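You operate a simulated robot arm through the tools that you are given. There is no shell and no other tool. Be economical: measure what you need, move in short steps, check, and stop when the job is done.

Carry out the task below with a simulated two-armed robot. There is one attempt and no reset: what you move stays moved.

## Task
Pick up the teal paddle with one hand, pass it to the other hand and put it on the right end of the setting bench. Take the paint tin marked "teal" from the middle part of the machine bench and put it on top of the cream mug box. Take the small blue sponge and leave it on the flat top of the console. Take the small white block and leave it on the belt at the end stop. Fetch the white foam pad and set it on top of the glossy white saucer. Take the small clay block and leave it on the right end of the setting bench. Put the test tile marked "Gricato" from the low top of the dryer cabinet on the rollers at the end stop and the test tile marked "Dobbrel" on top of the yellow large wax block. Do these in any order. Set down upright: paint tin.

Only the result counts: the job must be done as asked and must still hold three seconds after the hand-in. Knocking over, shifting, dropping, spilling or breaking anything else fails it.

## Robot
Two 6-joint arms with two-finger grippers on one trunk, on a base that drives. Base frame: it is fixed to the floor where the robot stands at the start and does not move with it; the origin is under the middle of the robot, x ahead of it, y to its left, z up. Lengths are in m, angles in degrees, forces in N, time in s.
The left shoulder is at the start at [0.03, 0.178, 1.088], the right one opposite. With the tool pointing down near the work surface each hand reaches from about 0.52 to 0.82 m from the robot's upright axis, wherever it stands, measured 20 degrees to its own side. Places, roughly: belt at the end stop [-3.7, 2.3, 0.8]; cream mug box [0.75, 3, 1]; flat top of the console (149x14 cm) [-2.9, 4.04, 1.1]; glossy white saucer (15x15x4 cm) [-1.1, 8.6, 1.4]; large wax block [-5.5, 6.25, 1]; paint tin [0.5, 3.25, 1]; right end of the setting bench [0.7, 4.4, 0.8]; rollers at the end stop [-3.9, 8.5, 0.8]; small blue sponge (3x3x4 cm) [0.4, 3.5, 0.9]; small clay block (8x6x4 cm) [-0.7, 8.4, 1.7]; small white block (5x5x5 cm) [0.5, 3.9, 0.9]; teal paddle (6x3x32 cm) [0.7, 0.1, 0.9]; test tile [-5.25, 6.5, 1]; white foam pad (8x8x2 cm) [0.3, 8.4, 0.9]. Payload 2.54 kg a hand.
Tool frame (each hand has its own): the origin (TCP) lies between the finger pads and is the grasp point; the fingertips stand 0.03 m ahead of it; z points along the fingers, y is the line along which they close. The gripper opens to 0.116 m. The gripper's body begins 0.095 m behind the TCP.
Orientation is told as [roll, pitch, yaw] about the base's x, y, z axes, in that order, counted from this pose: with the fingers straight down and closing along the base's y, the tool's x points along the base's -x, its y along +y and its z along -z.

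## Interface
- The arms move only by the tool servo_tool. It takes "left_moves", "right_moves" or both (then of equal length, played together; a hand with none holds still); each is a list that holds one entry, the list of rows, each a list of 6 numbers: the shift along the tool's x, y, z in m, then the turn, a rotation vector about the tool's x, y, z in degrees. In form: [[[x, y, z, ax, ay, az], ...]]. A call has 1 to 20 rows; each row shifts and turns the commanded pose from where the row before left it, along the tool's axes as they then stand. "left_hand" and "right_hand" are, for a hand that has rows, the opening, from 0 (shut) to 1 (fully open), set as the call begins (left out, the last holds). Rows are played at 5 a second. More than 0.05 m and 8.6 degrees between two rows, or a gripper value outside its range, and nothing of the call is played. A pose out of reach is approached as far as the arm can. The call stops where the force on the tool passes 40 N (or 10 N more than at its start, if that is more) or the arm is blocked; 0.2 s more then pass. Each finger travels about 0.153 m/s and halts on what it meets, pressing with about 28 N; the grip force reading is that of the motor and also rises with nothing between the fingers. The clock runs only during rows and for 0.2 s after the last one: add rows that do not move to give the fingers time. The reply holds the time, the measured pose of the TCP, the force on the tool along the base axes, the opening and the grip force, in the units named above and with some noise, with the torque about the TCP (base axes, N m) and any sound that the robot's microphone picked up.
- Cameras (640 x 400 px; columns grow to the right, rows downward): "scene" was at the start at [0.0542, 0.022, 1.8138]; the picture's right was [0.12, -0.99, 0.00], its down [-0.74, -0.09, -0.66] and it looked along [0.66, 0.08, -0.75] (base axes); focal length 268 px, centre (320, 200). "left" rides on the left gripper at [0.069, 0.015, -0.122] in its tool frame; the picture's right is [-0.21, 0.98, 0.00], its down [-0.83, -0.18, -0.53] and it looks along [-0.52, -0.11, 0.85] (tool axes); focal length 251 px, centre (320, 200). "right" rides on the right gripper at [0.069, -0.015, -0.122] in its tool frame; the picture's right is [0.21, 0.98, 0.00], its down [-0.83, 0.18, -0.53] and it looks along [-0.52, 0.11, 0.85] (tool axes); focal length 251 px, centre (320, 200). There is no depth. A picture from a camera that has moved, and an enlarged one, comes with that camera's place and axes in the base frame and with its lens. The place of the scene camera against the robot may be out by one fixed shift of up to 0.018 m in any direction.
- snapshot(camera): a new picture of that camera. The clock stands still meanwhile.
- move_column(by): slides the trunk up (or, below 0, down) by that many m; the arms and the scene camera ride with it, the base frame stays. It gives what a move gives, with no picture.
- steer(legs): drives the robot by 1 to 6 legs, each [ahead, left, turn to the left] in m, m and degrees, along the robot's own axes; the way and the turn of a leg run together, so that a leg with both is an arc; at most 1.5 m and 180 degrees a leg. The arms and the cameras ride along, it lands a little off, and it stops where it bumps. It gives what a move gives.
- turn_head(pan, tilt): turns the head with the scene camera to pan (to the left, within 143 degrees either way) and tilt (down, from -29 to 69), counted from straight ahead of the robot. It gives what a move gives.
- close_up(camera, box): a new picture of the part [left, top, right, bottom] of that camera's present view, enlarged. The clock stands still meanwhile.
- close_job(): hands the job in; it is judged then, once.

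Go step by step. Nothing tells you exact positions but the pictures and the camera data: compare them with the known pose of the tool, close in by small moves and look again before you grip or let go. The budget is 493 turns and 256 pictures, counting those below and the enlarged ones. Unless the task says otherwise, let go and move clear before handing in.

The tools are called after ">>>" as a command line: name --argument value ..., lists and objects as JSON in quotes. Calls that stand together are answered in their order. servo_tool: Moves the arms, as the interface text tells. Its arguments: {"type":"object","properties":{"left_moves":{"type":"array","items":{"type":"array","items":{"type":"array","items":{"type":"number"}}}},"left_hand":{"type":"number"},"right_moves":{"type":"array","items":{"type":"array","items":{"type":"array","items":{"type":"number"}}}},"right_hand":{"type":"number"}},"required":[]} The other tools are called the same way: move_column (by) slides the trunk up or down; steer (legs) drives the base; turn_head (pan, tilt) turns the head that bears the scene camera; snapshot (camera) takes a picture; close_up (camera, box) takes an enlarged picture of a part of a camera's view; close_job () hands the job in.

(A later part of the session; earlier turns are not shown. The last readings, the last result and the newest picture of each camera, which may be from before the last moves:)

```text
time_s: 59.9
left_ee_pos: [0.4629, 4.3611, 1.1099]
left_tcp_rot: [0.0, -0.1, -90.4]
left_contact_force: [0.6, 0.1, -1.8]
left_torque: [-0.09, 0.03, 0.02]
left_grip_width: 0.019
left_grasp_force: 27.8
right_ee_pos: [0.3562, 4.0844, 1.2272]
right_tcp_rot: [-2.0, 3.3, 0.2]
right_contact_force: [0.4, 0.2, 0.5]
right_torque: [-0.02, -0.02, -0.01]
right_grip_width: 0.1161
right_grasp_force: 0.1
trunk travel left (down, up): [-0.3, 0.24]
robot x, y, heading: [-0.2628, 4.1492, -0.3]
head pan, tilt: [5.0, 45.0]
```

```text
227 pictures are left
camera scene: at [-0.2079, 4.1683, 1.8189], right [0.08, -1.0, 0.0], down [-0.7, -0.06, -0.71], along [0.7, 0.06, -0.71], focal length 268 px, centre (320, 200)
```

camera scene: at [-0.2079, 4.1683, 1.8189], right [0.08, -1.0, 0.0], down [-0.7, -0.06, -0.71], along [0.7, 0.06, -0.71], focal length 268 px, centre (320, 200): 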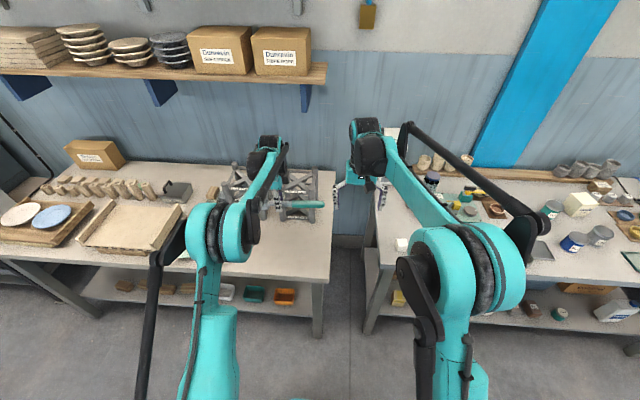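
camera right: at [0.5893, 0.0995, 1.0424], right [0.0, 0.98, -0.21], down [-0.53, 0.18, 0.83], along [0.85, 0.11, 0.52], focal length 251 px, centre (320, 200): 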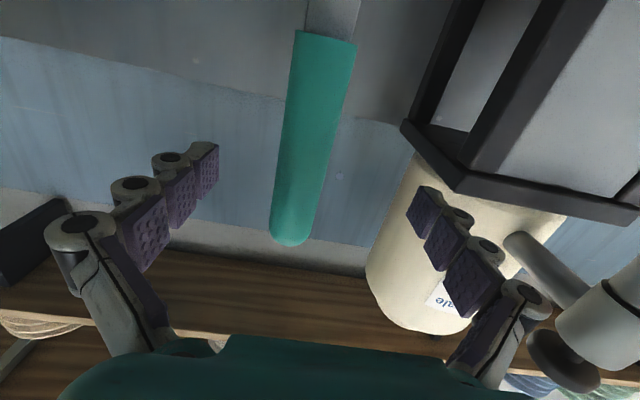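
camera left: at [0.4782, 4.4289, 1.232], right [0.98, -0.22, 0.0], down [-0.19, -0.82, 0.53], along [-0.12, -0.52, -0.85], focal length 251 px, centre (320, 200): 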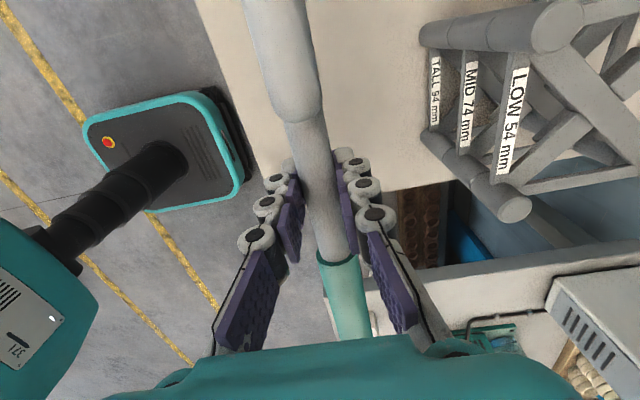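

The end edge is near y ≈ 4.17 and the rack post is near (0.64, 4.24). I'll shift 0.05 m left and lower toward the bench.

>>> servo_tool --left_moves '[[[0.025, 0, 0.02, 0, 0, 0], [0.025, 0, 0.04, 0, 0, 0], [0, 0, 0.04, 0, 0, 0], [0, 0, 0.04, 0, 0, 0], [0, 0, 0.04, 0, 0, 0], [0, 0, 0.03, 0, 0, 0], [0, 0, 0.03, 0, 0, 0]]]'

>>> snapshot --camera "left"

>>> close_up --camera "scene" --box '[200, 130, 360, 300]'

```text
time_s: 61.5
left_ee_pos: [0.4625, 4.4129, 0.8702]
left_tcp_rot: [0.1, 0.0, -90.4]
left_contact_force: [0.4, 0.0, -1.3]
left_torque: [-0.12, 0.05, 0.0]
left_grip_width: 0.0189
left_grasp_force: 27.6
right_ee_pos: [0.3568, 4.0856, 1.2276]
right_tcp_rot: [-2.0, 3.4, 0.2]
right_contact_force: [0.2, 0.4, -0.2]
right_torque: [-0.03, -0.01, -0.01]
right_grip_width: 0.1161
right_grasp_force: 0.2
trunk travel left (down, up): [-0.3, 0.24]
robot x, y, heading: [-0.2643, 4.1472, -0.1]
head pan, tilt: [5.0, 45.0]
```

```text
226 pictures are left
camera left: at [0.4786, 4.4808, 0.9923], right [0.98, -0.22, 0.0], down [-0.19, -0.82, 0.53], along [-0.12, -0.52, -0.85], focal length 251 px, centre (320, 200)
```

left: 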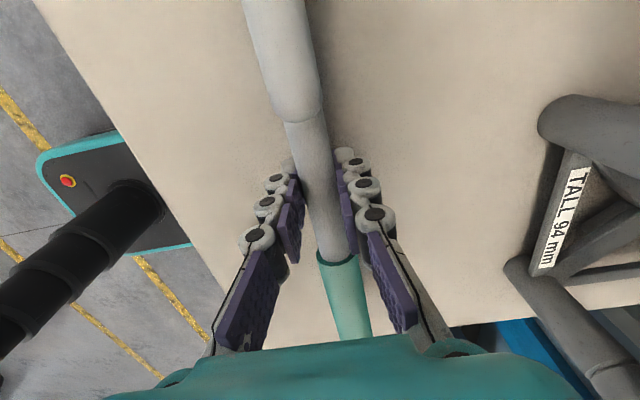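

```text
2.35 times, centred on (280, 215) of scene
camera zoom: at [-0.2067, 4.1688, 1.8187], right [0.08, -1.0, 0.0], down [-0.71, -0.06, -0.71], along [0.7, 0.06, -0.71], focal length 630 px, centre (414, 165)
```

zoom: 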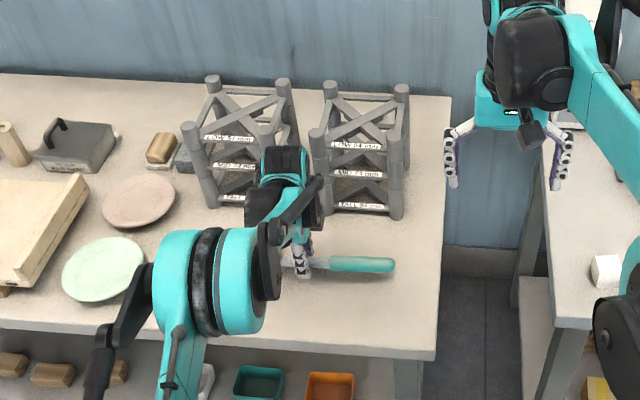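

The paddle is over a clear strip. I'll lower it in small steps until contact.

>>> servo_tool --left_moves '[[[0, 0, 0.01, 0, 0, 0], [0, 0, 0.01, 0, 0, 0], [0, 0, 0.005, 0, 0, 0]]]'

>>> servo_tool --left_moves '[[[0, 0, 0.005, 0, 0, 0], [0, 0, 0.004, 0, 0, 0]]]'

```text
time_s: 62.3
left_ee_pos: [0.4611, 4.4116, 0.8486]
left_tcp_rot: [0.3, 0.2, -90.4]
left_contact_force: [2.6, 0.3, 34.1]
left_torque: [0.21, 0.0, -0.05]
left_grip_width: 0.0184
left_grasp_force: 28.4
right_ee_pos: [0.3534, 4.0846, 1.2298]
right_tcp_rot: [-1.9, 3.1, 0.3]
right_contact_force: [0.1, 0.1, 0.5]
right_torque: [0.02, 0.0, 0.03]
right_grip_width: 0.1159
right_grasp_force: 0.1
trunk travel left (down, up): [-0.3, 0.24]
robot x, y, heading: [-0.2657, 4.1471, -0.5]
head pan, tilt: [5.0, 45.0]
```

```text
time_s: 62.6
left_ee_pos: [0.4613, 4.4111, 0.8498]
left_tcp_rot: [0.1, 0.1, -90.5]
left_contact_force: [-7.0, -2.2, 24.2]
left_torque: [-0.09, 0.3, 0.03]
left_grip_width: 0.0184
left_grasp_force: 27.9
right_ee_pos: [0.3534, 4.0845, 1.2292]
right_tcp_rot: [-2.1, 3.1, 0.1]
right_contact_force: [0.3, 0.3, 0.4]
right_torque: [-0.03, 0.0, -0.03]
right_grip_width: 0.1158
right_grasp_force: 0.1
trunk travel left (down, up): [-0.3, 0.24]
robot x, y, heading: [-0.2647, 4.1493, -0.3]
head pan, tilt: [5.0, 45.0]
stopped in row 1 (left hand): the force on the tool passed its limit at 50 N (the readings are from after the stop); the commanded pose is now the measured one
```

It's in contact, with the bench top at z ≈ 0.82. I'll relieve the load slightly and open gradually.

>>> servo_tool --left_moves '[[[0, 0, -0.003, 0, 0, 0], [0, 0, 0, 0, 0, 0]]]'

>>> servo_tool --left_hand 0.3 --left_moves '[[[0, 0, 0, 0, 0, 0], [0, 0, 0, 0, 0, 0], [0, 0, 0, 0, 0, 0]]]'

>>> snapshot --camera "left"

```text
time_s: 63.2
left_ee_pos: [0.4632, 4.4119, 0.8491]
left_tcp_rot: [0.1, 0.1, -90.4]
left_contact_force: [-3.3, -2.6, 4.4]
left_torque: [-0.17, 0.19, 0.04]
left_grip_width: 0.0185
left_grasp_force: 28.3
right_ee_pos: [0.3558, 4.0851, 1.2271]
right_tcp_rot: [-2.0, 3.4, 0.3]
right_contact_force: [0.5, -0.3, -0.8]
right_torque: [-0.02, -0.01, 0.01]
right_grip_width: 0.1159
right_grasp_force: 0.1
trunk travel left (down, up): [-0.3, 0.24]
robot x, y, heading: [-0.2601, 4.1465, -0.3]
head pan, tilt: [5.0, 45.0]
```

```text
time_s: 64.0
left_ee_pos: [0.4636, 4.4129, 0.8487]
left_tcp_rot: [0.1, 0.2, -90.4]
left_contact_force: [-0.1, -0.7, 3.0]
left_torque: [-0.03, -0.05, -0.02]
left_grip_width: 0.0354
left_grasp_force: 0.0
right_ee_pos: [0.3564, 4.0861, 1.2272]
right_tcp_rot: [-2.0, 3.2, 0.2]
right_contact_force: [0.6, -0.4, 0.4]
right_torque: [0.02, 0.01, 0.01]
right_grip_width: 0.1159
right_grasp_force: 0.0
trunk travel left (down, up): [-0.3, 0.24]
robot x, y, heading: [-0.264, 4.1528, -0.5]
head pan, tilt: [5.0, 45.0]
```

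```text
224 pictures are left
camera left: at [0.4789, 4.4796, 0.9709], right [0.98, -0.22, 0.0], down [-0.19, -0.83, 0.53], along [-0.12, -0.52, -0.85], focal length 251 px, centre (320, 200)
```

left: 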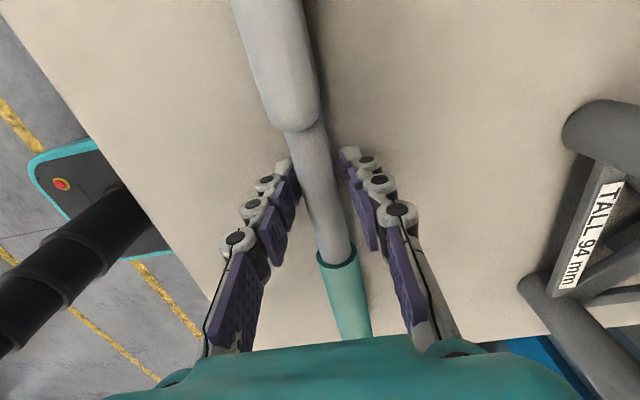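

The fingertips are also near the bench. I'll raise a touch, open fully and lift away.

>>> servo_tool --left_moves '[[[0, 0, -0.004, 0, 0, 0], [0, 0, -0.003, 0, 0, 0]]]'

>>> servo_tool --left_hand 1 --left_moves '[[[0, 0, 0, 0, 0, 0], [0, 0, 0, 0, 0, 0], [0, 0, 0, 0, 0, 0], [0, 0, -0.02, 0, 0, 0], [0, 0, -0.04, 0, 0, 0], [0, 0, -0.04, 0, 0, 0], [0, 0, -0.04, 0, 0, 0], [0, 0, -0.04, 0, 0, 0], [0, 0, -0.04, 0, 0, 0]]]'

>>> snapshot --camera "left"

```text
time_s: 64.6
left_ee_pos: [0.4643, 4.4121, 0.8564]
left_tcp_rot: [0.1, 0.0, -90.4]
left_contact_force: [-0.2, -0.4, 0.6]
left_torque: [0.03, 0.0, -0.03]
left_grip_width: 0.0349
left_grasp_force: 0.1
right_ee_pos: [0.3564, 4.0855, 1.228]
right_tcp_rot: [-2.0, 3.3, 0.1]
right_contact_force: [-0.3, 0.6, -0.1]
right_torque: [-0.01, -0.02, 0.01]
right_grip_width: 0.1161
right_grasp_force: 0.2
trunk travel left (down, up): [-0.3, 0.24]
robot x, y, heading: [-0.263, 4.1485, -0.3]
head pan, tilt: [5.0, 45.0]
```

```text
time_s: 66.6
left_ee_pos: [0.4608, 4.4092, 1.0777]
left_tcp_rot: [0.1, 0.0, -90.4]
left_contact_force: [0.0, -0.7, 0.7]
left_torque: [0.01, -0.04, 0.0]
left_grip_width: 0.1159
left_grasp_force: 0.0
right_ee_pos: [0.3556, 4.0854, 1.2271]
right_tcp_rot: [-2.0, 3.3, 0.2]
right_contact_force: [0.1, 0.5, 0.4]
right_torque: [0.01, -0.04, 0.0]
right_grip_width: 0.1162
right_grasp_force: 0.1
trunk travel left (down, up): [-0.3, 0.24]
robot x, y, heading: [-0.267, 4.1482, -0.9]
head pan, tilt: [5.0, 45.0]
```

```text
223 pictures are left
camera left: at [0.4773, 4.4782, 1.1992], right [0.98, -0.22, 0.0], down [-0.19, -0.82, 0.53], along [-0.12, -0.52, -0.85], focal length 251 px, centre (320, 200)
```

left: 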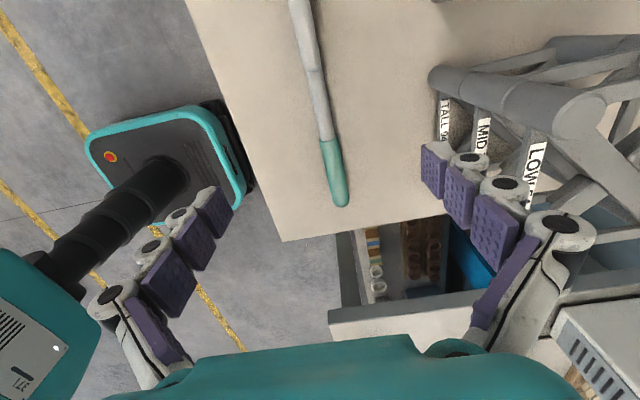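

The paddle lies on the bench. Next is the machine bench: I'll back off, straighten both hands and strafe right to look at the tins.

>>> steer --legs '[[-0.25, 0, 0.7], [0, -0.75, 0]]'

>>> servo_tool --left_moves '[[[0, 0, 0, 0, 0, -8.2], [0, 0, 0, 0, 0, -8.2], [0, 0, 0, 0, 0, -8.2], [0, 0, 0, 0, 0, -8.2], [0, 0, 0, 0, 0, -8.2], [0, 0, 0, 0, 0, -8.2], [0, 0, 0, 0, 0, -8.2], [0, 0, 0, 0, 0, -8.2], [0, 0, 0, 0, 0, -8.2], [0, 0, 0, 0, 0, -8.2], [0, 0, 0, 0, 0, -8]]]' --right_moves '[[[0, 0, 0, -2, -3.3, 0], [0, 0, 0, 0, 0, 0], [0, 0, 0, 0, 0, 0], [0, 0, 0, 0, 0, 0], [0, 0, 0, 0, 0, 0], [0, 0, 0, 0, 0, 0], [0, 0, 0, 0, 0, 0], [0, 0, 0, 0, 0, 0], [0, 0, 0, 0, 0, 0], [0, 0, 0, 0, 0, 0], [0, 0, 0, 0, 0, 0]]]'

>>> snapshot --camera "scene"

>>> snapshot --camera "right"

```text
time_s: 72.2
left_ee_pos: [0.2136, 3.6565, 1.077]
left_tcp_rot: [0.0, 0.0, -89.4]
left_contact_force: [-0.3, -0.1, -0.3]
left_torque: [-0.01, 0.03, 0.0]
left_grip_width: 0.116
left_grasp_force: 0.1
right_ee_pos: [0.1132, 3.3302, 1.228]
right_tcp_rot: [-2.0, 3.3, 1.2]
right_contact_force: [-0.6, 0.1, 0.1]
right_torque: [0.0, 0.02, 0.04]
right_grip_width: 0.116
right_grasp_force: 0.1
trunk travel left (down, up): [-0.3, 0.24]
robot x, y, heading: [-0.5136, 3.3852, 0.8]
head pan, tilt: [5.0, 45.0]
```

```text
time_s: 74.5
left_ee_pos: [0.2137, 3.6573, 1.0776]
left_tcp_rot: [0.1, -0.1, 0.8]
left_contact_force: [0.8, -0.2, 0.4]
left_torque: [0.02, -0.03, -0.01]
left_grip_width: 0.1161
left_grasp_force: 0.0
right_ee_pos: [0.1145, 3.3304, 1.2276]
right_tcp_rot: [0.0, 0.0, 1.3]
right_contact_force: [-0.1, -0.5, 0.1]
right_torque: [0.0, -0.01, 0.01]
right_grip_width: 0.116
right_grasp_force: 0.1
trunk travel left (down, up): [-0.3, 0.24]
robot x, y, heading: [-0.511, 3.382, 0.8]
head pan, tilt: [5.0, 45.0]
```

```text
222 pictures are left
camera scene: at [-0.4517, 3.4029, 1.8188], right [0.1, -1.0, 0.0], down [-0.7, -0.07, -0.71], along [0.7, 0.07, -0.71], focal length 268 px, centre (320, 200)
```

scene: 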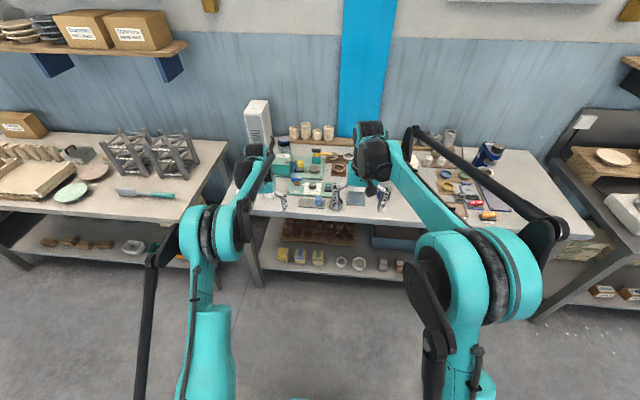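

```text
221 pictures are left
camera right: at [0.0441, 3.3134, 1.3492], right [-0.24, 0.97, 0.0], down [0.82, 0.2, 0.53], along [0.52, 0.13, -0.85], focal length 251 px, centre (320, 200)
```

right: 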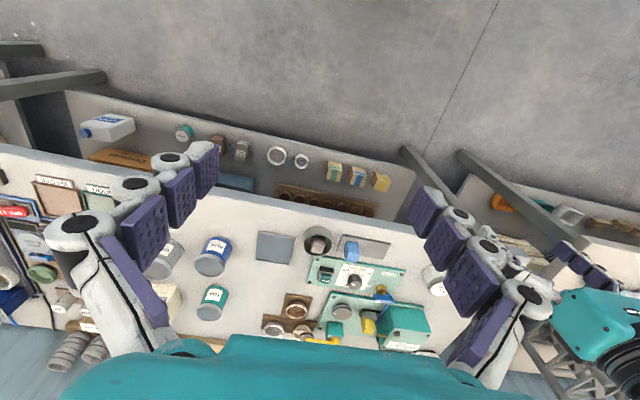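

I see several tins through the right camera, so I'll read their labels.

>>> close_up --camera "right" --box '[130, 220, 330, 345]'

>>> close_up --camera "right" --box '[0, 160, 140, 340]'

```text
3.20 times, centred on (230, 282) of right
camera zoom: at [0.0441, 3.3134, 1.3492], right [-0.24, 0.97, 0.0], down [0.82, 0.2, 0.53], along [0.52, 0.13, -0.85], focal length 805 px, centre (608, -64)
```

zoom: 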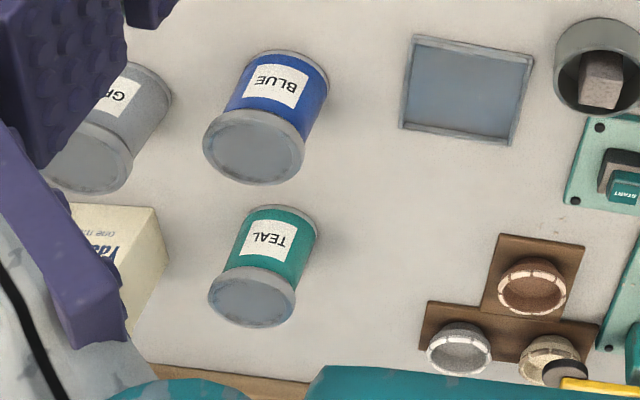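

```text
2.22 times, centred on (70, 250) of right
camera zoom: at [0.0441, 3.3134, 1.3492], right [-0.24, 0.97, 0.0], down [0.82, 0.2, 0.53], along [0.52, 0.13, -0.85], focal length 559 px, centre (876, 89)
```

zoom: 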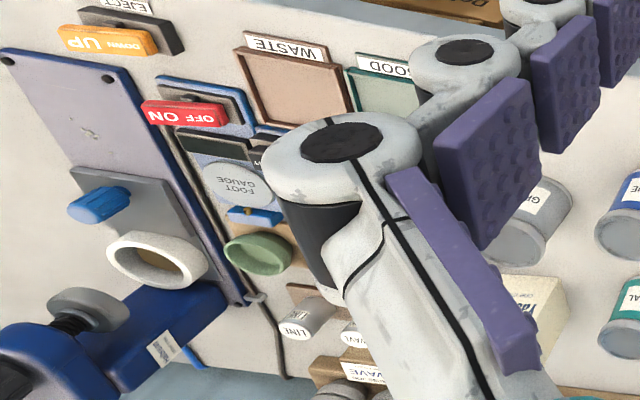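

The teal tin stands behind the blue one, near (0.7, 3.17), with the mug box to its right. I'll raise the left hand for clearance and drive in.

>>> servo_tool --left_moves '[[[0.03, 0, -0.04, 0, 0, 0], [0.03, 0, -0.04, 0, 0, 0], [0.03, 0, -0.04, 0, 0, 0], [0.03, 0, -0.04, 0, 0, 0]]]'

>>> steer --legs '[[0.5, 0, -0.8]]'

>>> snapshot --camera "right"

>>> snapshot --camera "scene"

```text
time_s: 75.5
left_ee_pos: [0.0893, 3.6572, 1.2369]
left_tcp_rot: [0.2, -0.2, 0.6]
left_contact_force: [-1.2, -0.4, 0.8]
left_torque: [-0.03, -0.05, 0.0]
left_grip_width: 0.1159
left_grasp_force: 0.1
right_ee_pos: [0.1112, 3.3294, 1.229]
right_tcp_rot: [0.0, -0.1, 1.3]
right_contact_force: [-0.2, -0.8, 0.6]
right_torque: [-0.01, -0.02, -0.01]
right_grip_width: 0.116
right_grasp_force: 0.0
trunk travel left (down, up): [-0.3, 0.24]
robot x, y, heading: [-0.5098, 3.384, 0.5]
head pan, tilt: [5.0, 45.0]
```

```text
time_s: 78.5
left_ee_pos: [0.6064, 3.6453, 1.2359]
left_tcp_rot: [0.0, -0.1, -0.6]
left_contact_force: [0.4, 0.2, -0.9]
left_torque: [0.01, 0.02, -0.02]
left_grip_width: 0.1161
left_grasp_force: 0.1
right_ee_pos: [0.6201, 3.3167, 1.2271]
right_tcp_rot: [0.1, -0.1, 0.0]
right_contact_force: [0.0, 0.6, -0.2]
right_torque: [0.03, 0.05, 0.01]
right_grip_width: 0.116
right_grasp_force: 0.1
trunk travel left (down, up): [-0.3, 0.24]
robot x, y, heading: [-0.0051, 3.3834, -0.6]
head pan, tilt: [5.0, 45.0]
```

```text
218 pictures are left
camera right: at [0.5506, 3.3018, 1.3491], right [-0.21, 0.98, 0.0], down [0.83, 0.18, 0.53], along [0.52, 0.11, -0.85], focal length 251 px, centre (320, 200)
```

right: 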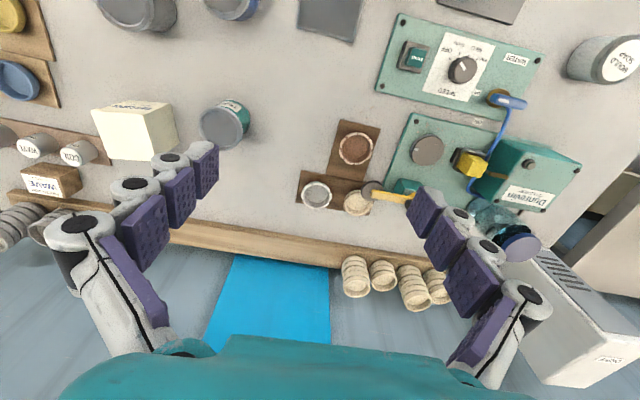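

```text
217 pictures are left
camera scene: at [0.0568, 3.4022, 1.8188], right [0.08, -1.0, 0.0], down [-0.71, -0.05, -0.71], along [0.7, 0.05, -0.71], focal length 268 px, centre (320, 200)
```

scene: 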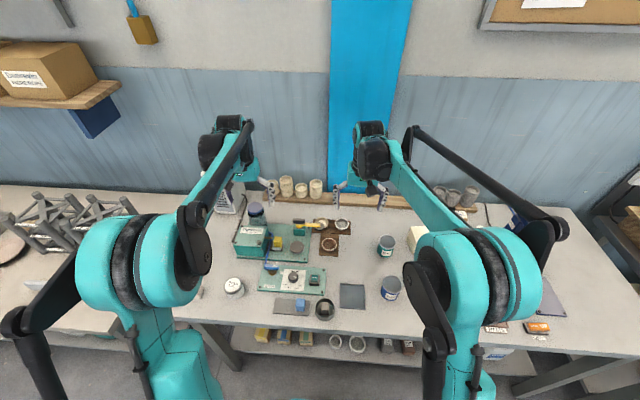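

The teal tin's lid is triangulated at (0.689, 3.178, 0.953), with the box's left face near y 3.055. I'll hover above the tin and check.

>>> servo_tool --right_moves '[[[-0.023, -0.045, 0, 0, 0, 0], [-0.023, -0.045, 0, 0, 0, 0], [-0.023, -0.049, 0, 0, 0, 0], [0, 0, 0.04, 0, 0, 0], [0, 0, 0.04, 0, 0, 0], [0, 0, 0.04, 0, 0, 0], [0, 0, 0.04, 0, 0, 0], [0, 0, 0.03, 0, 0, 0]]]'

>>> snapshot --camera "right"

```text
refused: row 1 steps farther than a row can; nothing moved
```

```text
216 pictures are left
camera right: at [0.5506, 3.3018, 1.3491], right [-0.21, 0.98, 0.0], down [0.83, 0.18, 0.53], along [0.52, 0.11, -0.85], focal length 251 px, centre (320, 200)
```

right: 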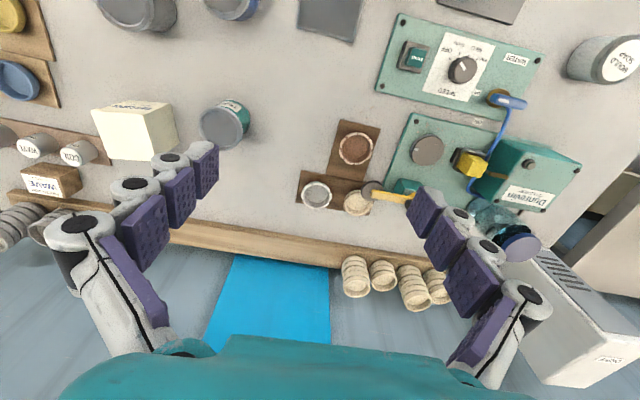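

That row's step was too long, so I'll repeat the move with shorter ones.

>>> servo_tool --right_moves '[[[-0.017, -0.035, 0, 0, 0, 0], [-0.017, -0.035, 0, 0, 0, 0], [-0.017, -0.035, 0, 0, 0, 0], [-0.018, -0.034, 0, 0, 0, 0], [0, 0, 0.04, 0, 0, 0], [0, 0, 0.04, 0, 0, 0], [0, 0, 0.04, 0, 0, 0], [0, 0, 0.04, 0, 0, 0], [0, 0, 0.03, 0, 0, 0]]]'

>>> snapshot --camera "right"

```text
time_s: 80.5
left_ee_pos: [0.6065, 3.6448, 1.2364]
left_tcp_rot: [0.0, 0.0, -0.5]
left_contact_force: [0.4, -0.6, -0.3]
left_torque: [0.02, 0.06, -0.01]
left_grip_width: 0.1159
left_grasp_force: 0.1
right_ee_pos: [0.6894, 3.1767, 1.0368]
right_tcp_rot: [0.0, 0.1, 0.0]
right_contact_force: [0.2, -0.6, -0.2]
right_torque: [-0.01, -0.01, -0.01]
right_grip_width: 0.1159
right_grasp_force: 0.0
trunk travel left (down, up): [-0.3, 0.24]
robot x, y, heading: [0.0003, 3.3812, -0.6]
head pan, tilt: [5.0, 45.0]
```

```text
215 pictures are left
camera right: at [0.6197, 3.1608, 1.1582], right [-0.21, 0.98, 0.0], down [0.83, 0.18, 0.53], along [0.52, 0.11, -0.85], focal length 251 px, centre (320, 200)
```

right: 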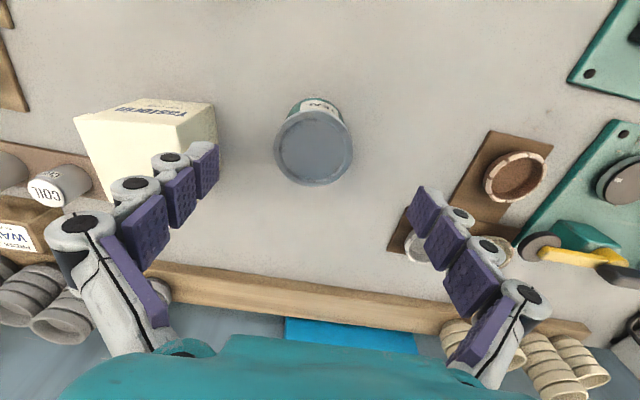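

The tin's lid centre is about (0.694, 3.172) and 6.5 cm across. The mug box is roughly an 8 cm cube with its top at z ≈ 0.955. I'll descend and grip the tin.

>>> servo_tool --right_moves '[[[-0.004, -0.003, 0.03, 0, 0, 0], [0, 0, 0.03, 0, 0, 0], [0, 0, 0.03, 0, 0, 0], [0, 0, 0.022, 0, 0, 0]]]'

>>> servo_tool --right_hand 0 --right_moves '[[[0, 0, 0, 0, 0, 0], [0, 0, 0, 0, 0, 0], [0, 0, 0, 0, 0, 0]]]'

>>> snapshot --camera "right"

```text
time_s: 81.5
left_ee_pos: [0.6073, 3.6448, 1.2353]
left_tcp_rot: [-0.1, 0.0, -0.6]
left_contact_force: [-0.1, 0.5, -0.3]
left_torque: [-0.02, 0.02, -0.01]
left_grip_width: 0.1159
left_grasp_force: 0.0
right_ee_pos: [0.6933, 3.1725, 0.9241]
right_tcp_rot: [0.0, 0.1, 0.0]
right_contact_force: [1.2, 0.8, 0.0]
right_torque: [-0.03, -0.02, -0.01]
right_grip_width: 0.1158
right_grasp_force: 0.1
trunk travel left (down, up): [-0.3, 0.24]
robot x, y, heading: [-0.0021, 3.3822, -0.7]
head pan, tilt: [5.0, 45.0]
```

```text
time_s: 82.3
left_ee_pos: [0.6075, 3.6455, 1.2367]
left_tcp_rot: [0.0, -0.1, -0.6]
left_contact_force: [0.5, 1.0, -0.1]
left_torque: [0.02, -0.02, 0.0]
left_grip_width: 0.1161
left_grasp_force: 0.1
right_ee_pos: [0.6919, 3.1741, 0.9256]
right_tcp_rot: [0.0, 0.0, -0.1]
right_contact_force: [0.2, -1.4, 5.1]
right_torque: [-0.27, -0.01, 0.03]
right_grip_width: 0.0629
right_grasp_force: 28.2
trunk travel left (down, up): [-0.3, 0.24]
robot x, y, heading: [-0.0012, 3.3771, -0.7]
head pan, tilt: [5.0, 45.0]
```

```text
214 pictures are left
camera right: at [0.6229, 3.1584, 1.0479], right [-0.21, 0.98, 0.0], down [0.83, 0.18, 0.53], along [0.52, 0.11, -0.85], focal length 251 px, centre (320, 200)
```

right: 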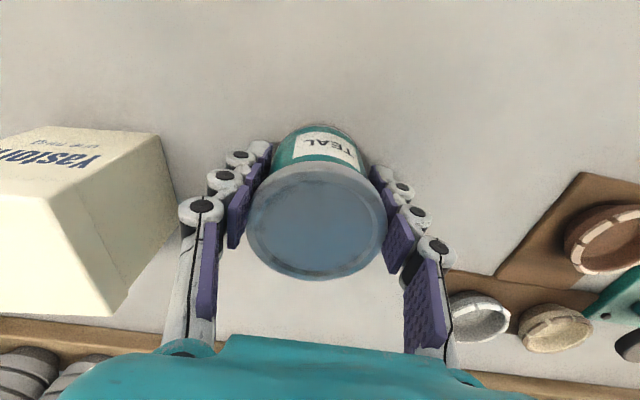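

The tin is gripped. I'll lift it clear and look at the box.

>>> servo_tool --right_moves '[[[0, 0, -0.02, 0, 0, 0], [0, 0, -0.04, 0, 0, 0], [0, 0, -0.04, 0, 0, 0], [0, 0, -0.04, 0, 0, 0]]]'

>>> snapshot --camera "right"

>>> close_up --camera "scene" --box '[340, 190, 500, 310]'

```text
time_s: 83.3
left_ee_pos: [0.6055, 3.6453, 1.2371]
left_tcp_rot: [0.1, -0.1, -0.6]
left_contact_force: [-0.5, -0.6, 0.4]
left_torque: [0.0, -0.02, 0.01]
left_grip_width: 0.1159
left_grasp_force: 0.1
right_ee_pos: [0.6926, 3.1767, 1.0663]
right_tcp_rot: [-0.1, 0.0, 0.0]
right_contact_force: [-0.3, 0.2, -2.5]
right_torque: [0.01, -0.02, -0.02]
right_grip_width: 0.0629
right_grasp_force: 27.8
trunk travel left (down, up): [-0.3, 0.24]
robot x, y, heading: [-0.0013, 3.3845, -0.6]
head pan, tilt: [5.0, 45.0]
```

```text
213 pictures are left
camera right: at [0.6224, 3.161, 1.1873], right [-0.21, 0.98, 0.0], down [0.83, 0.18, 0.53], along [0.52, 0.11, -0.85], focal length 251 px, centre (320, 200)
```

right: 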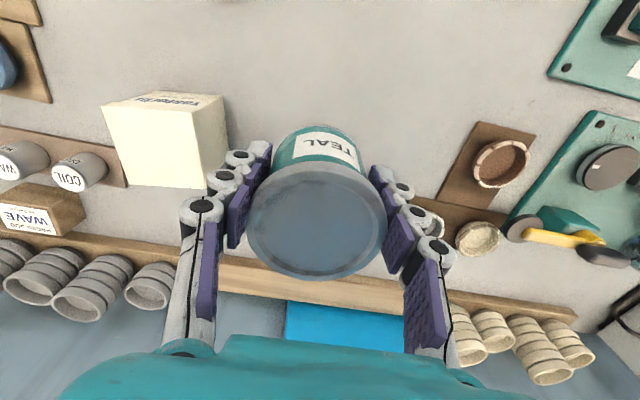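

```text
3.33 times, centred on (420, 250) of scene
camera zoom: at [0.0549, 3.4025, 1.8188], right [0.08, -1.0, 0.0], down [-0.7, -0.05, -0.71], along [0.71, 0.05, -0.71], focal length 892 px, centre (-13, 33)
```

zoom: 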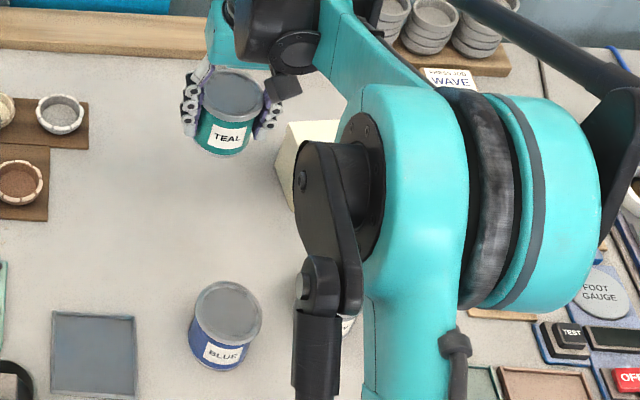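

The box-top centre is (0.743, 3.027) at z ≈ 0.957. I'll strafe right and then fine-tune above it.

>>> steer --legs '[[0.04, -0.145, 0.6]]'

>>> snapshot --camera "right"

```text
time_s: 84.7
left_ee_pos: [0.6419, 3.5055, 1.2364]
left_tcp_rot: [0.1, 0.0, -0.1]
left_contact_force: [0.2, -1.6, 0.1]
left_torque: [0.05, -0.02, 0.02]
left_grip_width: 0.1158
left_grasp_force: 0.0
right_ee_pos: [0.7342, 3.0371, 1.0644]
right_tcp_rot: [-0.1, 0.1, 0.7]
right_contact_force: [0.9, -0.1, -2.6]
right_torque: [-0.02, 0.02, 0.0]
right_grip_width: 0.0634
right_grasp_force: 28.3
trunk travel left (down, up): [-0.3, 0.24]
robot x, y, heading: [0.035, 3.2386, 0.3]
head pan, tilt: [5.0, 45.0]
```

```text
211 pictures are left
camera right: at [0.6646, 3.0213, 1.186], right [-0.23, 0.97, 0.0], down [0.82, 0.19, 0.53], along [0.52, 0.12, -0.85], focal length 251 px, centre (320, 200)
```

right: 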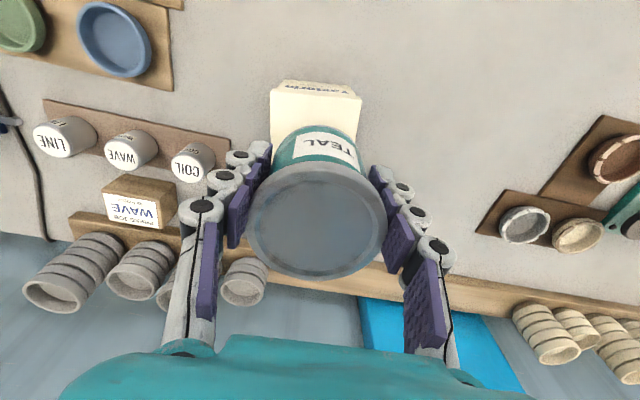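

The estimates agree. I'll fine-adjust by about 1 cm and lower the tin onto the box.

>>> servo_tool --right_moves '[[[-0.009, -0.01, 0.01, 0, 0, 0], [0, 0, 0.02, 0, 0, 0], [0, 0, 0.015, 0, 0, 0]]]'

>>> servo_tool --right_moves '[[[0, 0, 0.004, 0, 0, 0], [0, 0, 0.003, 0, 0, 0]]]'

```text
time_s: 85.5
left_ee_pos: [0.6432, 3.5068, 1.2347]
left_tcp_rot: [0.0, 0.0, -0.1]
left_contact_force: [0.7, 0.7, -0.2]
left_torque: [-0.02, -0.01, 0.01]
left_grip_width: 0.1158
left_grasp_force: 0.1
right_ee_pos: [0.7437, 3.0278, 1.0181]
right_tcp_rot: [0.0, 0.1, 0.7]
right_contact_force: [0.3, -0.8, -2.8]
right_torque: [-0.01, 0.02, 0.0]
right_grip_width: 0.063
right_grasp_force: 28.0
trunk travel left (down, up): [-0.3, 0.24]
robot x, y, heading: [0.0316, 3.2373, 0.3]
head pan, tilt: [5.0, 45.0]
```

```text
time_s: 86.1
left_ee_pos: [0.6414, 3.5066, 1.2355]
left_tcp_rot: [-0.1, 0.0, 0.0]
left_contact_force: [0.4, -0.3, 0.4]
left_torque: [-0.02, 0.01, -0.02]
left_grip_width: 0.116
left_grasp_force: 0.1
right_ee_pos: [0.7447, 3.0285, 1.0124]
right_tcp_rot: [0.0, 0.1, 0.7]
right_contact_force: [-0.4, -0.1, -2.1]
right_torque: [0.04, 0.04, 0.0]
right_grip_width: 0.063
right_grasp_force: 28.5
trunk travel left (down, up): [-0.3, 0.24]
robot x, y, heading: [0.0397, 3.2342, 0.2]
head pan, tilt: [5.0, 45.0]
```

>>> servo_tool --right_moves '[[[0, 0, 0.003, 0, 0, 0], [0, 0, 0.002, 0, 0, 0]]]'

>>> snapshot --camera "right"

```text
time_s: 86.7
left_ee_pos: [0.64, 3.5061, 1.2369]
left_tcp_rot: [0.0, -0.1, 0.1]
left_contact_force: [0.5, 0.8, -0.4]
left_torque: [-0.02, 0.01, -0.01]
left_grip_width: 0.1161
left_grasp_force: 0.0
right_ee_pos: [0.7434, 3.0281, 1.0085]
right_tcp_rot: [0.0, -0.1, 0.7]
right_contact_force: [4.5, -0.5, 19.5]
right_torque: [0.02, -0.29, 0.01]
right_grip_width: 0.0633
right_grasp_force: 27.6
trunk travel left (down, up): [-0.3, 0.24]
robot x, y, heading: [0.035, 3.2334, -0.0]
head pan, tilt: [5.0, 45.0]
```

```text
210 pictures are left
camera right: at [0.6729, 3.0121, 1.1309], right [-0.23, 0.97, 0.0], down [0.82, 0.19, 0.53], along [0.52, 0.12, -0.85], focal length 251 px, centre (320, 200)
```

right: 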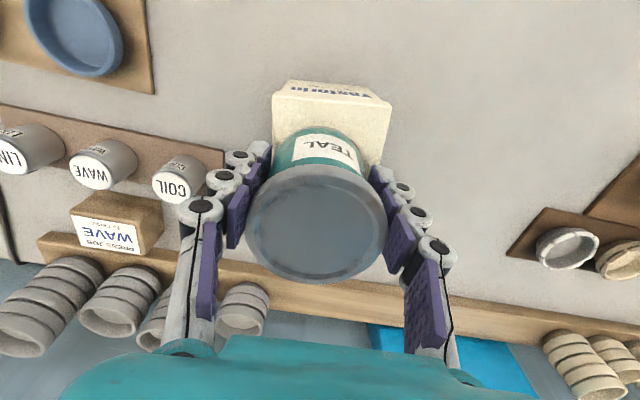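

The tin sits on the box. I'll release and lift straight up.

>>> servo_tool --right_moves '[[[0, 0, -0.002, 0, 0, 0], [0, 0, 0, 0, 0, 0]]]'

>>> servo_tool --right_hand 0.85 --right_moves '[[[0, 0, 0, 0, 0, 0], [0, 0, 0, 0, 0, 0], [0, 0, 0, 0, 0, 0], [0, 0, -0.02, 0, 0, 0], [0, 0, -0.03, 0, 0, 0], [0, 0, -0.04, 0, 0, 0], [0, 0, -0.04, 0, 0, 0], [0, 0, -0.04, 0, 0, 0]]]'

>>> snapshot --camera "right"

```text
time_s: 87.3
left_ee_pos: [0.6416, 3.5065, 1.2356]
left_tcp_rot: [0.0, -0.2, 0.0]
left_contact_force: [-0.2, 0.1, 1.0]
left_torque: [-0.01, 0.02, 0.0]
left_grip_width: 0.1158
left_grasp_force: 0.0
right_ee_pos: [0.7437, 3.0277, 1.0083]
right_tcp_rot: [0.0, 0.1, 0.7]
right_contact_force: [-1.2, 1.2, 1.9]
right_torque: [0.07, -0.14, 0.06]
right_grip_width: 0.0628
right_grasp_force: 28.1
trunk travel left (down, up): [-0.3, 0.24]
robot x, y, heading: [0.0376, 3.2343, 0.3]
head pan, tilt: [5.0, 45.0]
```

```text
time_s: 89.1
left_ee_pos: [0.6416, 3.5053, 1.2368]
left_tcp_rot: [0.0, -0.1, 0.0]
left_contact_force: [-0.1, 0.6, -0.3]
left_torque: [0.0, -0.03, 0.03]
left_grip_width: 0.1159
left_grasp_force: 0.1
right_ee_pos: [0.741, 3.0287, 1.1812]
right_tcp_rot: [-0.1, -0.1, 0.7]
right_contact_force: [-1.0, -0.3, 1.2]
right_torque: [-0.02, -0.05, 0.03]
right_grip_width: 0.0987
right_grasp_force: 0.1
trunk travel left (down, up): [-0.3, 0.24]
robot x, y, heading: [0.0394, 3.2403, -0.1]
head pan, tilt: [5.0, 45.0]
```

```text
209 pictures are left
camera right: at [0.6718, 3.0138, 1.3034], right [-0.23, 0.97, 0.0], down [0.82, 0.19, 0.53], along [0.52, 0.12, -0.85], focal length 251 px, centre (320, 200)
```

right: 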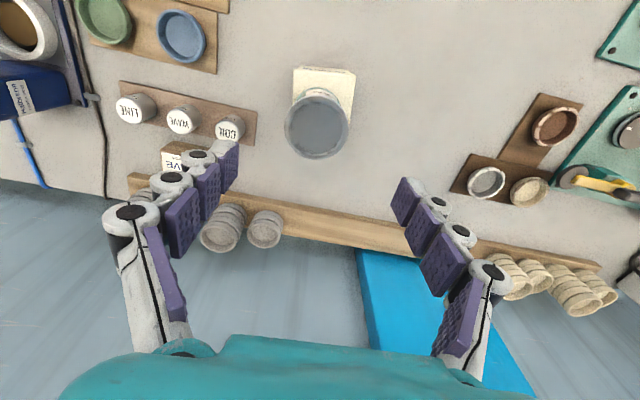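

The tin stands upright on the box. Next I'll move to about (-0.15, 3.70) to collect the blue sponge with the right hand and the white block with the left.

>>> steer --legs '[[-0.19, 0, 0], [0, 0.465, 0]]'

>>> snapshot --camera "right"

>>> snapshot --camera "left"

>>> snapshot --camera "scene"

```text
time_s: 93.1
left_ee_pos: [0.4536, 3.9707, 1.2359]
left_tcp_rot: [0.0, -0.1, -0.3]
left_contact_force: [0.0, -0.4, -0.3]
left_torque: [-0.02, 0.01, -0.02]
left_grip_width: 0.116
left_grasp_force: 0.1
right_ee_pos: [0.5505, 3.4935, 1.1798]
right_tcp_rot: [0.0, 0.0, 0.3]
right_contact_force: [0.3, 0.0, 0.2]
right_torque: [-0.04, -0.02, 0.01]
right_grip_width: 0.0984
right_grasp_force: 0.2
trunk travel left (down, up): [-0.3, 0.24]
robot x, y, heading: [-0.1548, 3.7039, -0.5]
head pan, tilt: [5.0, 45.0]
```

```text
208 pictures are left
camera right: at [0.481, 3.4781, 1.3026], right [-0.22, 0.98, 0.0], down [0.83, 0.19, 0.53], along [0.52, 0.12, -0.85], focal length 251 px, centre (320, 200)
```

right: 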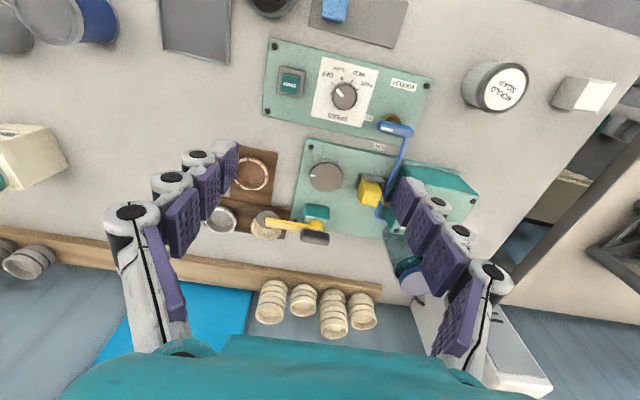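

```text
207 pictures are left
camera left: at [0.3846, 3.9848, 1.3574], right [0.22, 0.98, 0.0], down [0.82, -0.19, 0.53], along [0.52, -0.12, -0.85], focal length 251 px, centre (320, 200)
```

left: 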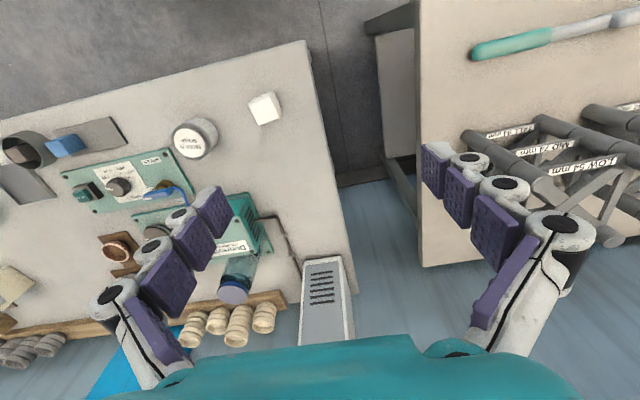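

```text
206 pictures are left
camera scene: at [-0.0953, 3.7256, 1.8188], right [0.08, -1.0, 0.0], down [-0.7, -0.06, -0.71], along [0.7, 0.06, -0.71], focal length 268 px, centre (320, 200)
```

scene: 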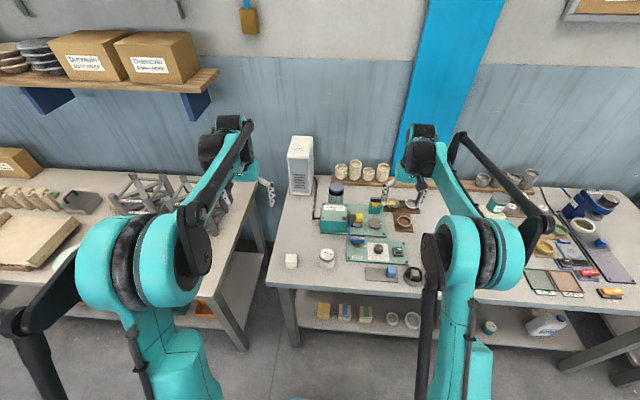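

The white block is at about (0.451, 3.873) and aligned with the axes. The sponge is at about (0.44, 3.495) beside a cup. I'll lower the left hand over the block and yaw the right hand by 90° for the sponge.

>>> servo_tool --left_moves '[[[0.001, -0.02, 0, 0, 0, 0], [0.001, -0.02, 0, 0, 0, 0], [0.001, -0.02, 0, 0, 0, 0], [0, -0.02, 0, 0, 0, 0], [0, -0.018, 0, 0, 0, 0], [0, 0, 0.04, 0, 0, 0], [0, 0, 0.04, 0, 0, 0], [0, 0, 0.04, 0, 0, 0], [0, 0, 0.04, 0, 0, 0], [0, 0, 0.04, 0, 0, 0], [0, 0, 0.02, 0, 0, 0]]]' --right_moves '[[[0, 0, 0, 0, 0, -8.2], [0, 0, 0, 0, 0, -8.2], [0, 0, 0, 0, 0, -8.2], [0, 0, 0, 0, 0, -8.2], [0, 0, 0, 0, 0, -8.2], [0, 0, 0, 0, 0, -8.2], [0, 0, 0, 0, 0, -8.2], [0, 0, 0, 0, 0, -8.2], [0, 0, 0, 0, 0, -8.2], [0, 0, 0, 0, 0, -8.2], [0, 0, 0, 0, 0, -8]]]'

>>> snapshot --camera "left"

>>> snapshot --camera "right"

```text
time_s: 95.5
left_ee_pos: [0.4519, 3.8733, 1.015]
left_tcp_rot: [0.0, 0.0, -0.3]
left_contact_force: [-0.5, 0.0, 0.5]
left_torque: [0.05, -0.01, 0.0]
left_grip_width: 0.1159
left_grasp_force: 0.0
right_ee_pos: [0.5506, 3.4934, 1.1815]
right_tcp_rot: [0.0, -0.1, 90.4]
right_contact_force: [-0.2, 0.1, -0.7]
right_torque: [-0.01, 0.01, -0.03]
right_grip_width: 0.0984
right_grasp_force: 0.0
trunk travel left (down, up): [-0.3, 0.24]
robot x, y, heading: [-0.1507, 3.7051, -0.2]
head pan, tilt: [5.0, 45.0]
```

```text
205 pictures are left
camera left: at [0.3812, 3.8872, 1.1359], right [0.22, 0.98, 0.0], down [0.82, -0.19, 0.53], along [0.52, -0.12, -0.85], focal length 251 px, centre (320, 200)
```

left: 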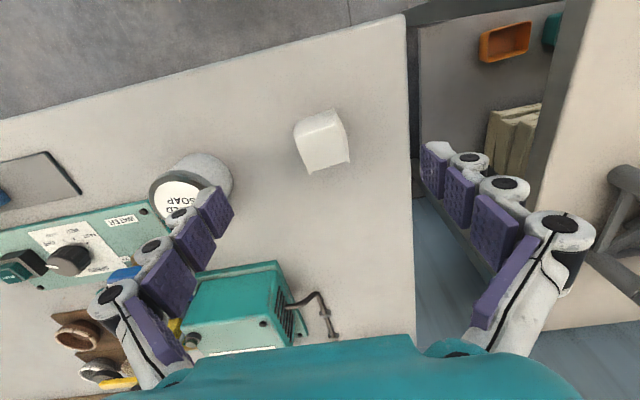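

```text
204 pictures are left
camera right: at [0.5655, 3.4244, 1.3021], right [-0.98, -0.22, 0.0], down [-0.19, 0.82, 0.53], along [-0.12, 0.52, -0.85], focal length 251 px, centre (320, 200)
```

right: 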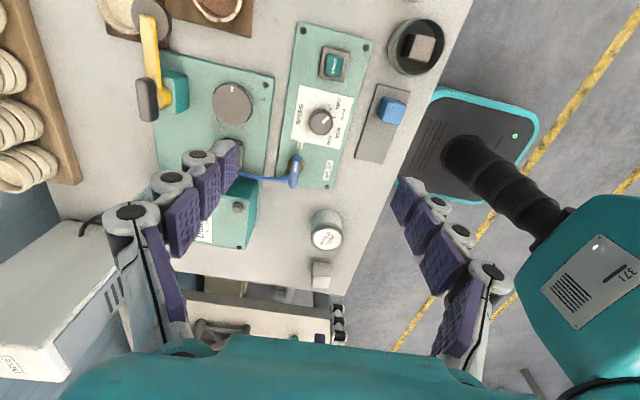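

The block is centred, so I'll descend and grip it.

>>> servo_tool --left_moves '[[[-0.006, 0, 0.03, 0, 0, 0], [0, 0, 0.03, 0, 0, 0], [0, 0, 0.03, 0, 0, 0], [0, 0, 0.013, 0, 0, 0]]]'

>>> servo_tool --left_hand 0 --left_moves '[[[0, 0, 0, 0, 0, 0], [0, 0, 0, 0, 0, 0], [0, 0, 0, 0, 0, 0]]]'

>>> snapshot --camera "left"

```text
time_s: 96.5
left_ee_pos: [0.4573, 3.8735, 0.912]
left_tcp_rot: [0.1, -0.1, -0.3]
left_contact_force: [-0.5, -0.3, 0.3]
left_torque: [0.02, 0.0, 0.02]
left_grip_width: 0.116
left_grasp_force: 0.1
right_ee_pos: [0.551, 3.493, 1.1805]
right_tcp_rot: [-0.1, -0.1, 90.2]
right_contact_force: [-0.1, -0.8, -0.4]
right_torque: [-0.01, -0.02, 0.01]
right_grip_width: 0.0986
right_grasp_force: 0.1
trunk travel left (down, up): [-0.3, 0.24]
robot x, y, heading: [-0.1524, 3.706, -0.1]
head pan, tilt: [5.0, 45.0]
```

```text
time_s: 97.3
left_ee_pos: [0.4578, 3.8731, 0.9141]
left_tcp_rot: [0.0, -0.1, -0.3]
left_contact_force: [0.2, -0.8, -0.2]
left_torque: [-0.02, 0.02, 0.01]
left_grip_width: 0.0469
left_grasp_force: 28.8
right_ee_pos: [0.5511, 3.4939, 1.1807]
right_tcp_rot: [0.0, 0.0, 90.2]
right_contact_force: [0.4, -0.6, -0.2]
right_torque: [0.02, 0.0, -0.01]
right_grip_width: 0.0985
right_grasp_force: 0.0
trunk travel left (down, up): [-0.3, 0.24]
robot x, y, heading: [-0.1573, 3.7056, -0.2]
head pan, tilt: [5.0, 45.0]
```

```text
203 pictures are left
camera left: at [0.3881, 3.8871, 1.0345], right [0.22, 0.98, 0.0], down [0.82, -0.19, 0.53], along [0.52, -0.12, -0.85], focal length 251 px, centre (320, 200)
```

left: 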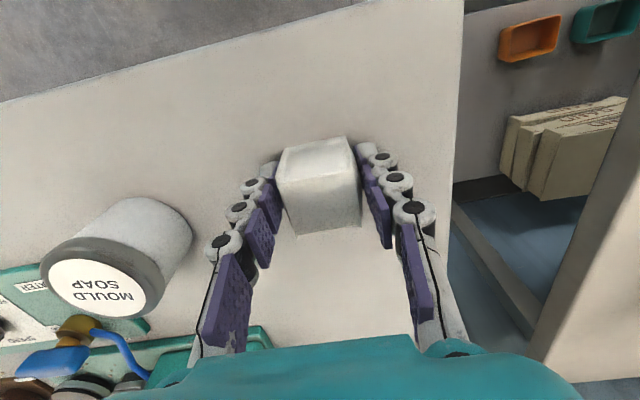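

The white block is held. I'll lift it and bring the right hand over the sponge with a narrower opening.

>>> servo_tool --left_moves '[[[0, 0, -0.04, 0, 0, 0], [0, 0, -0.04, 0, 0, 0], [0, 0, -0.04, 0, 0, 0], [0, 0, -0.04, 0, 0, 0], [0, 0, -0.04, 0, 0, 0], [0, 0, -0.04, 0, 0, 0], [0, 0, 0, 0, 0, 0]]]' --right_moves '[[[0, 0.04, 0, 0, 0, 0], [0.003, 0.04, 0, 0, 0, 0], [0, 0.031, 0, 0, 0, 0], [0, 0, 0.04, 0, 0, 0], [0, 0, 0.04, 0, 0, 0], [0, 0, 0.04, 0, 0, 0], [0, 0, 0.04, 0, 0, 0]]]' --right_hand 0.6

>>> snapshot --camera "right"

>>> close_up --camera "scene" --box '[330, 200, 490, 300]'

```text
time_s: 98.9
left_ee_pos: [0.4563, 3.872, 1.1534]
left_tcp_rot: [0.1, 0.0, -0.3]
left_contact_force: [0.8, 0.8, -0.3]
left_torque: [0.03, 0.05, 0.02]
left_grip_width: 0.0469
left_grasp_force: 28.0
right_ee_pos: [0.4424, 3.4885, 1.0187]
right_tcp_rot: [0.1, 0.0, 90.3]
right_contact_force: [-0.2, -0.7, -1.3]
right_torque: [0.0, 0.03, -0.01]
right_grip_width: 0.0696
right_grasp_force: 0.1
trunk travel left (down, up): [-0.3, 0.24]
robot x, y, heading: [-0.1516, 3.7056, -0.3]
head pan, tilt: [5.0, 45.0]
```

```text
202 pictures are left
camera right: at [0.4568, 3.4202, 1.1409], right [-0.98, -0.22, 0.0], down [-0.18, 0.82, 0.53], along [-0.12, 0.52, -0.85], focal length 251 px, centre (320, 200)
```

right: 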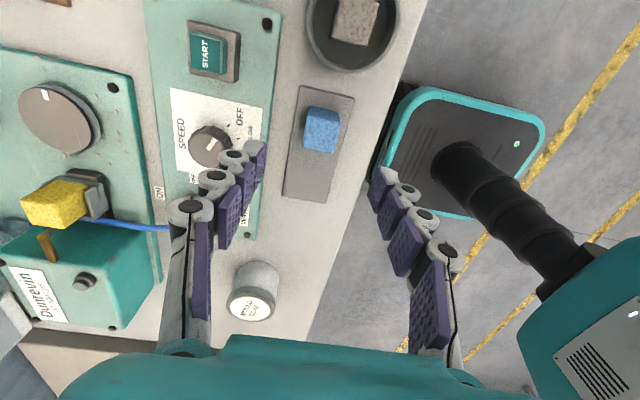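

```text
4.00 times, centred on (410, 250) of scene
camera zoom: at [-0.0926, 3.7248, 1.8186], right [0.08, -1.0, 0.0], down [-0.71, -0.06, -0.71], along [0.7, 0.06, -0.71], focal length 1071 px, centre (-40, 0)
```

zoom: 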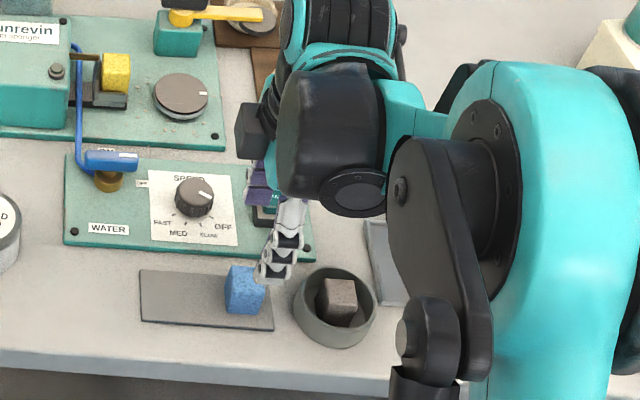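

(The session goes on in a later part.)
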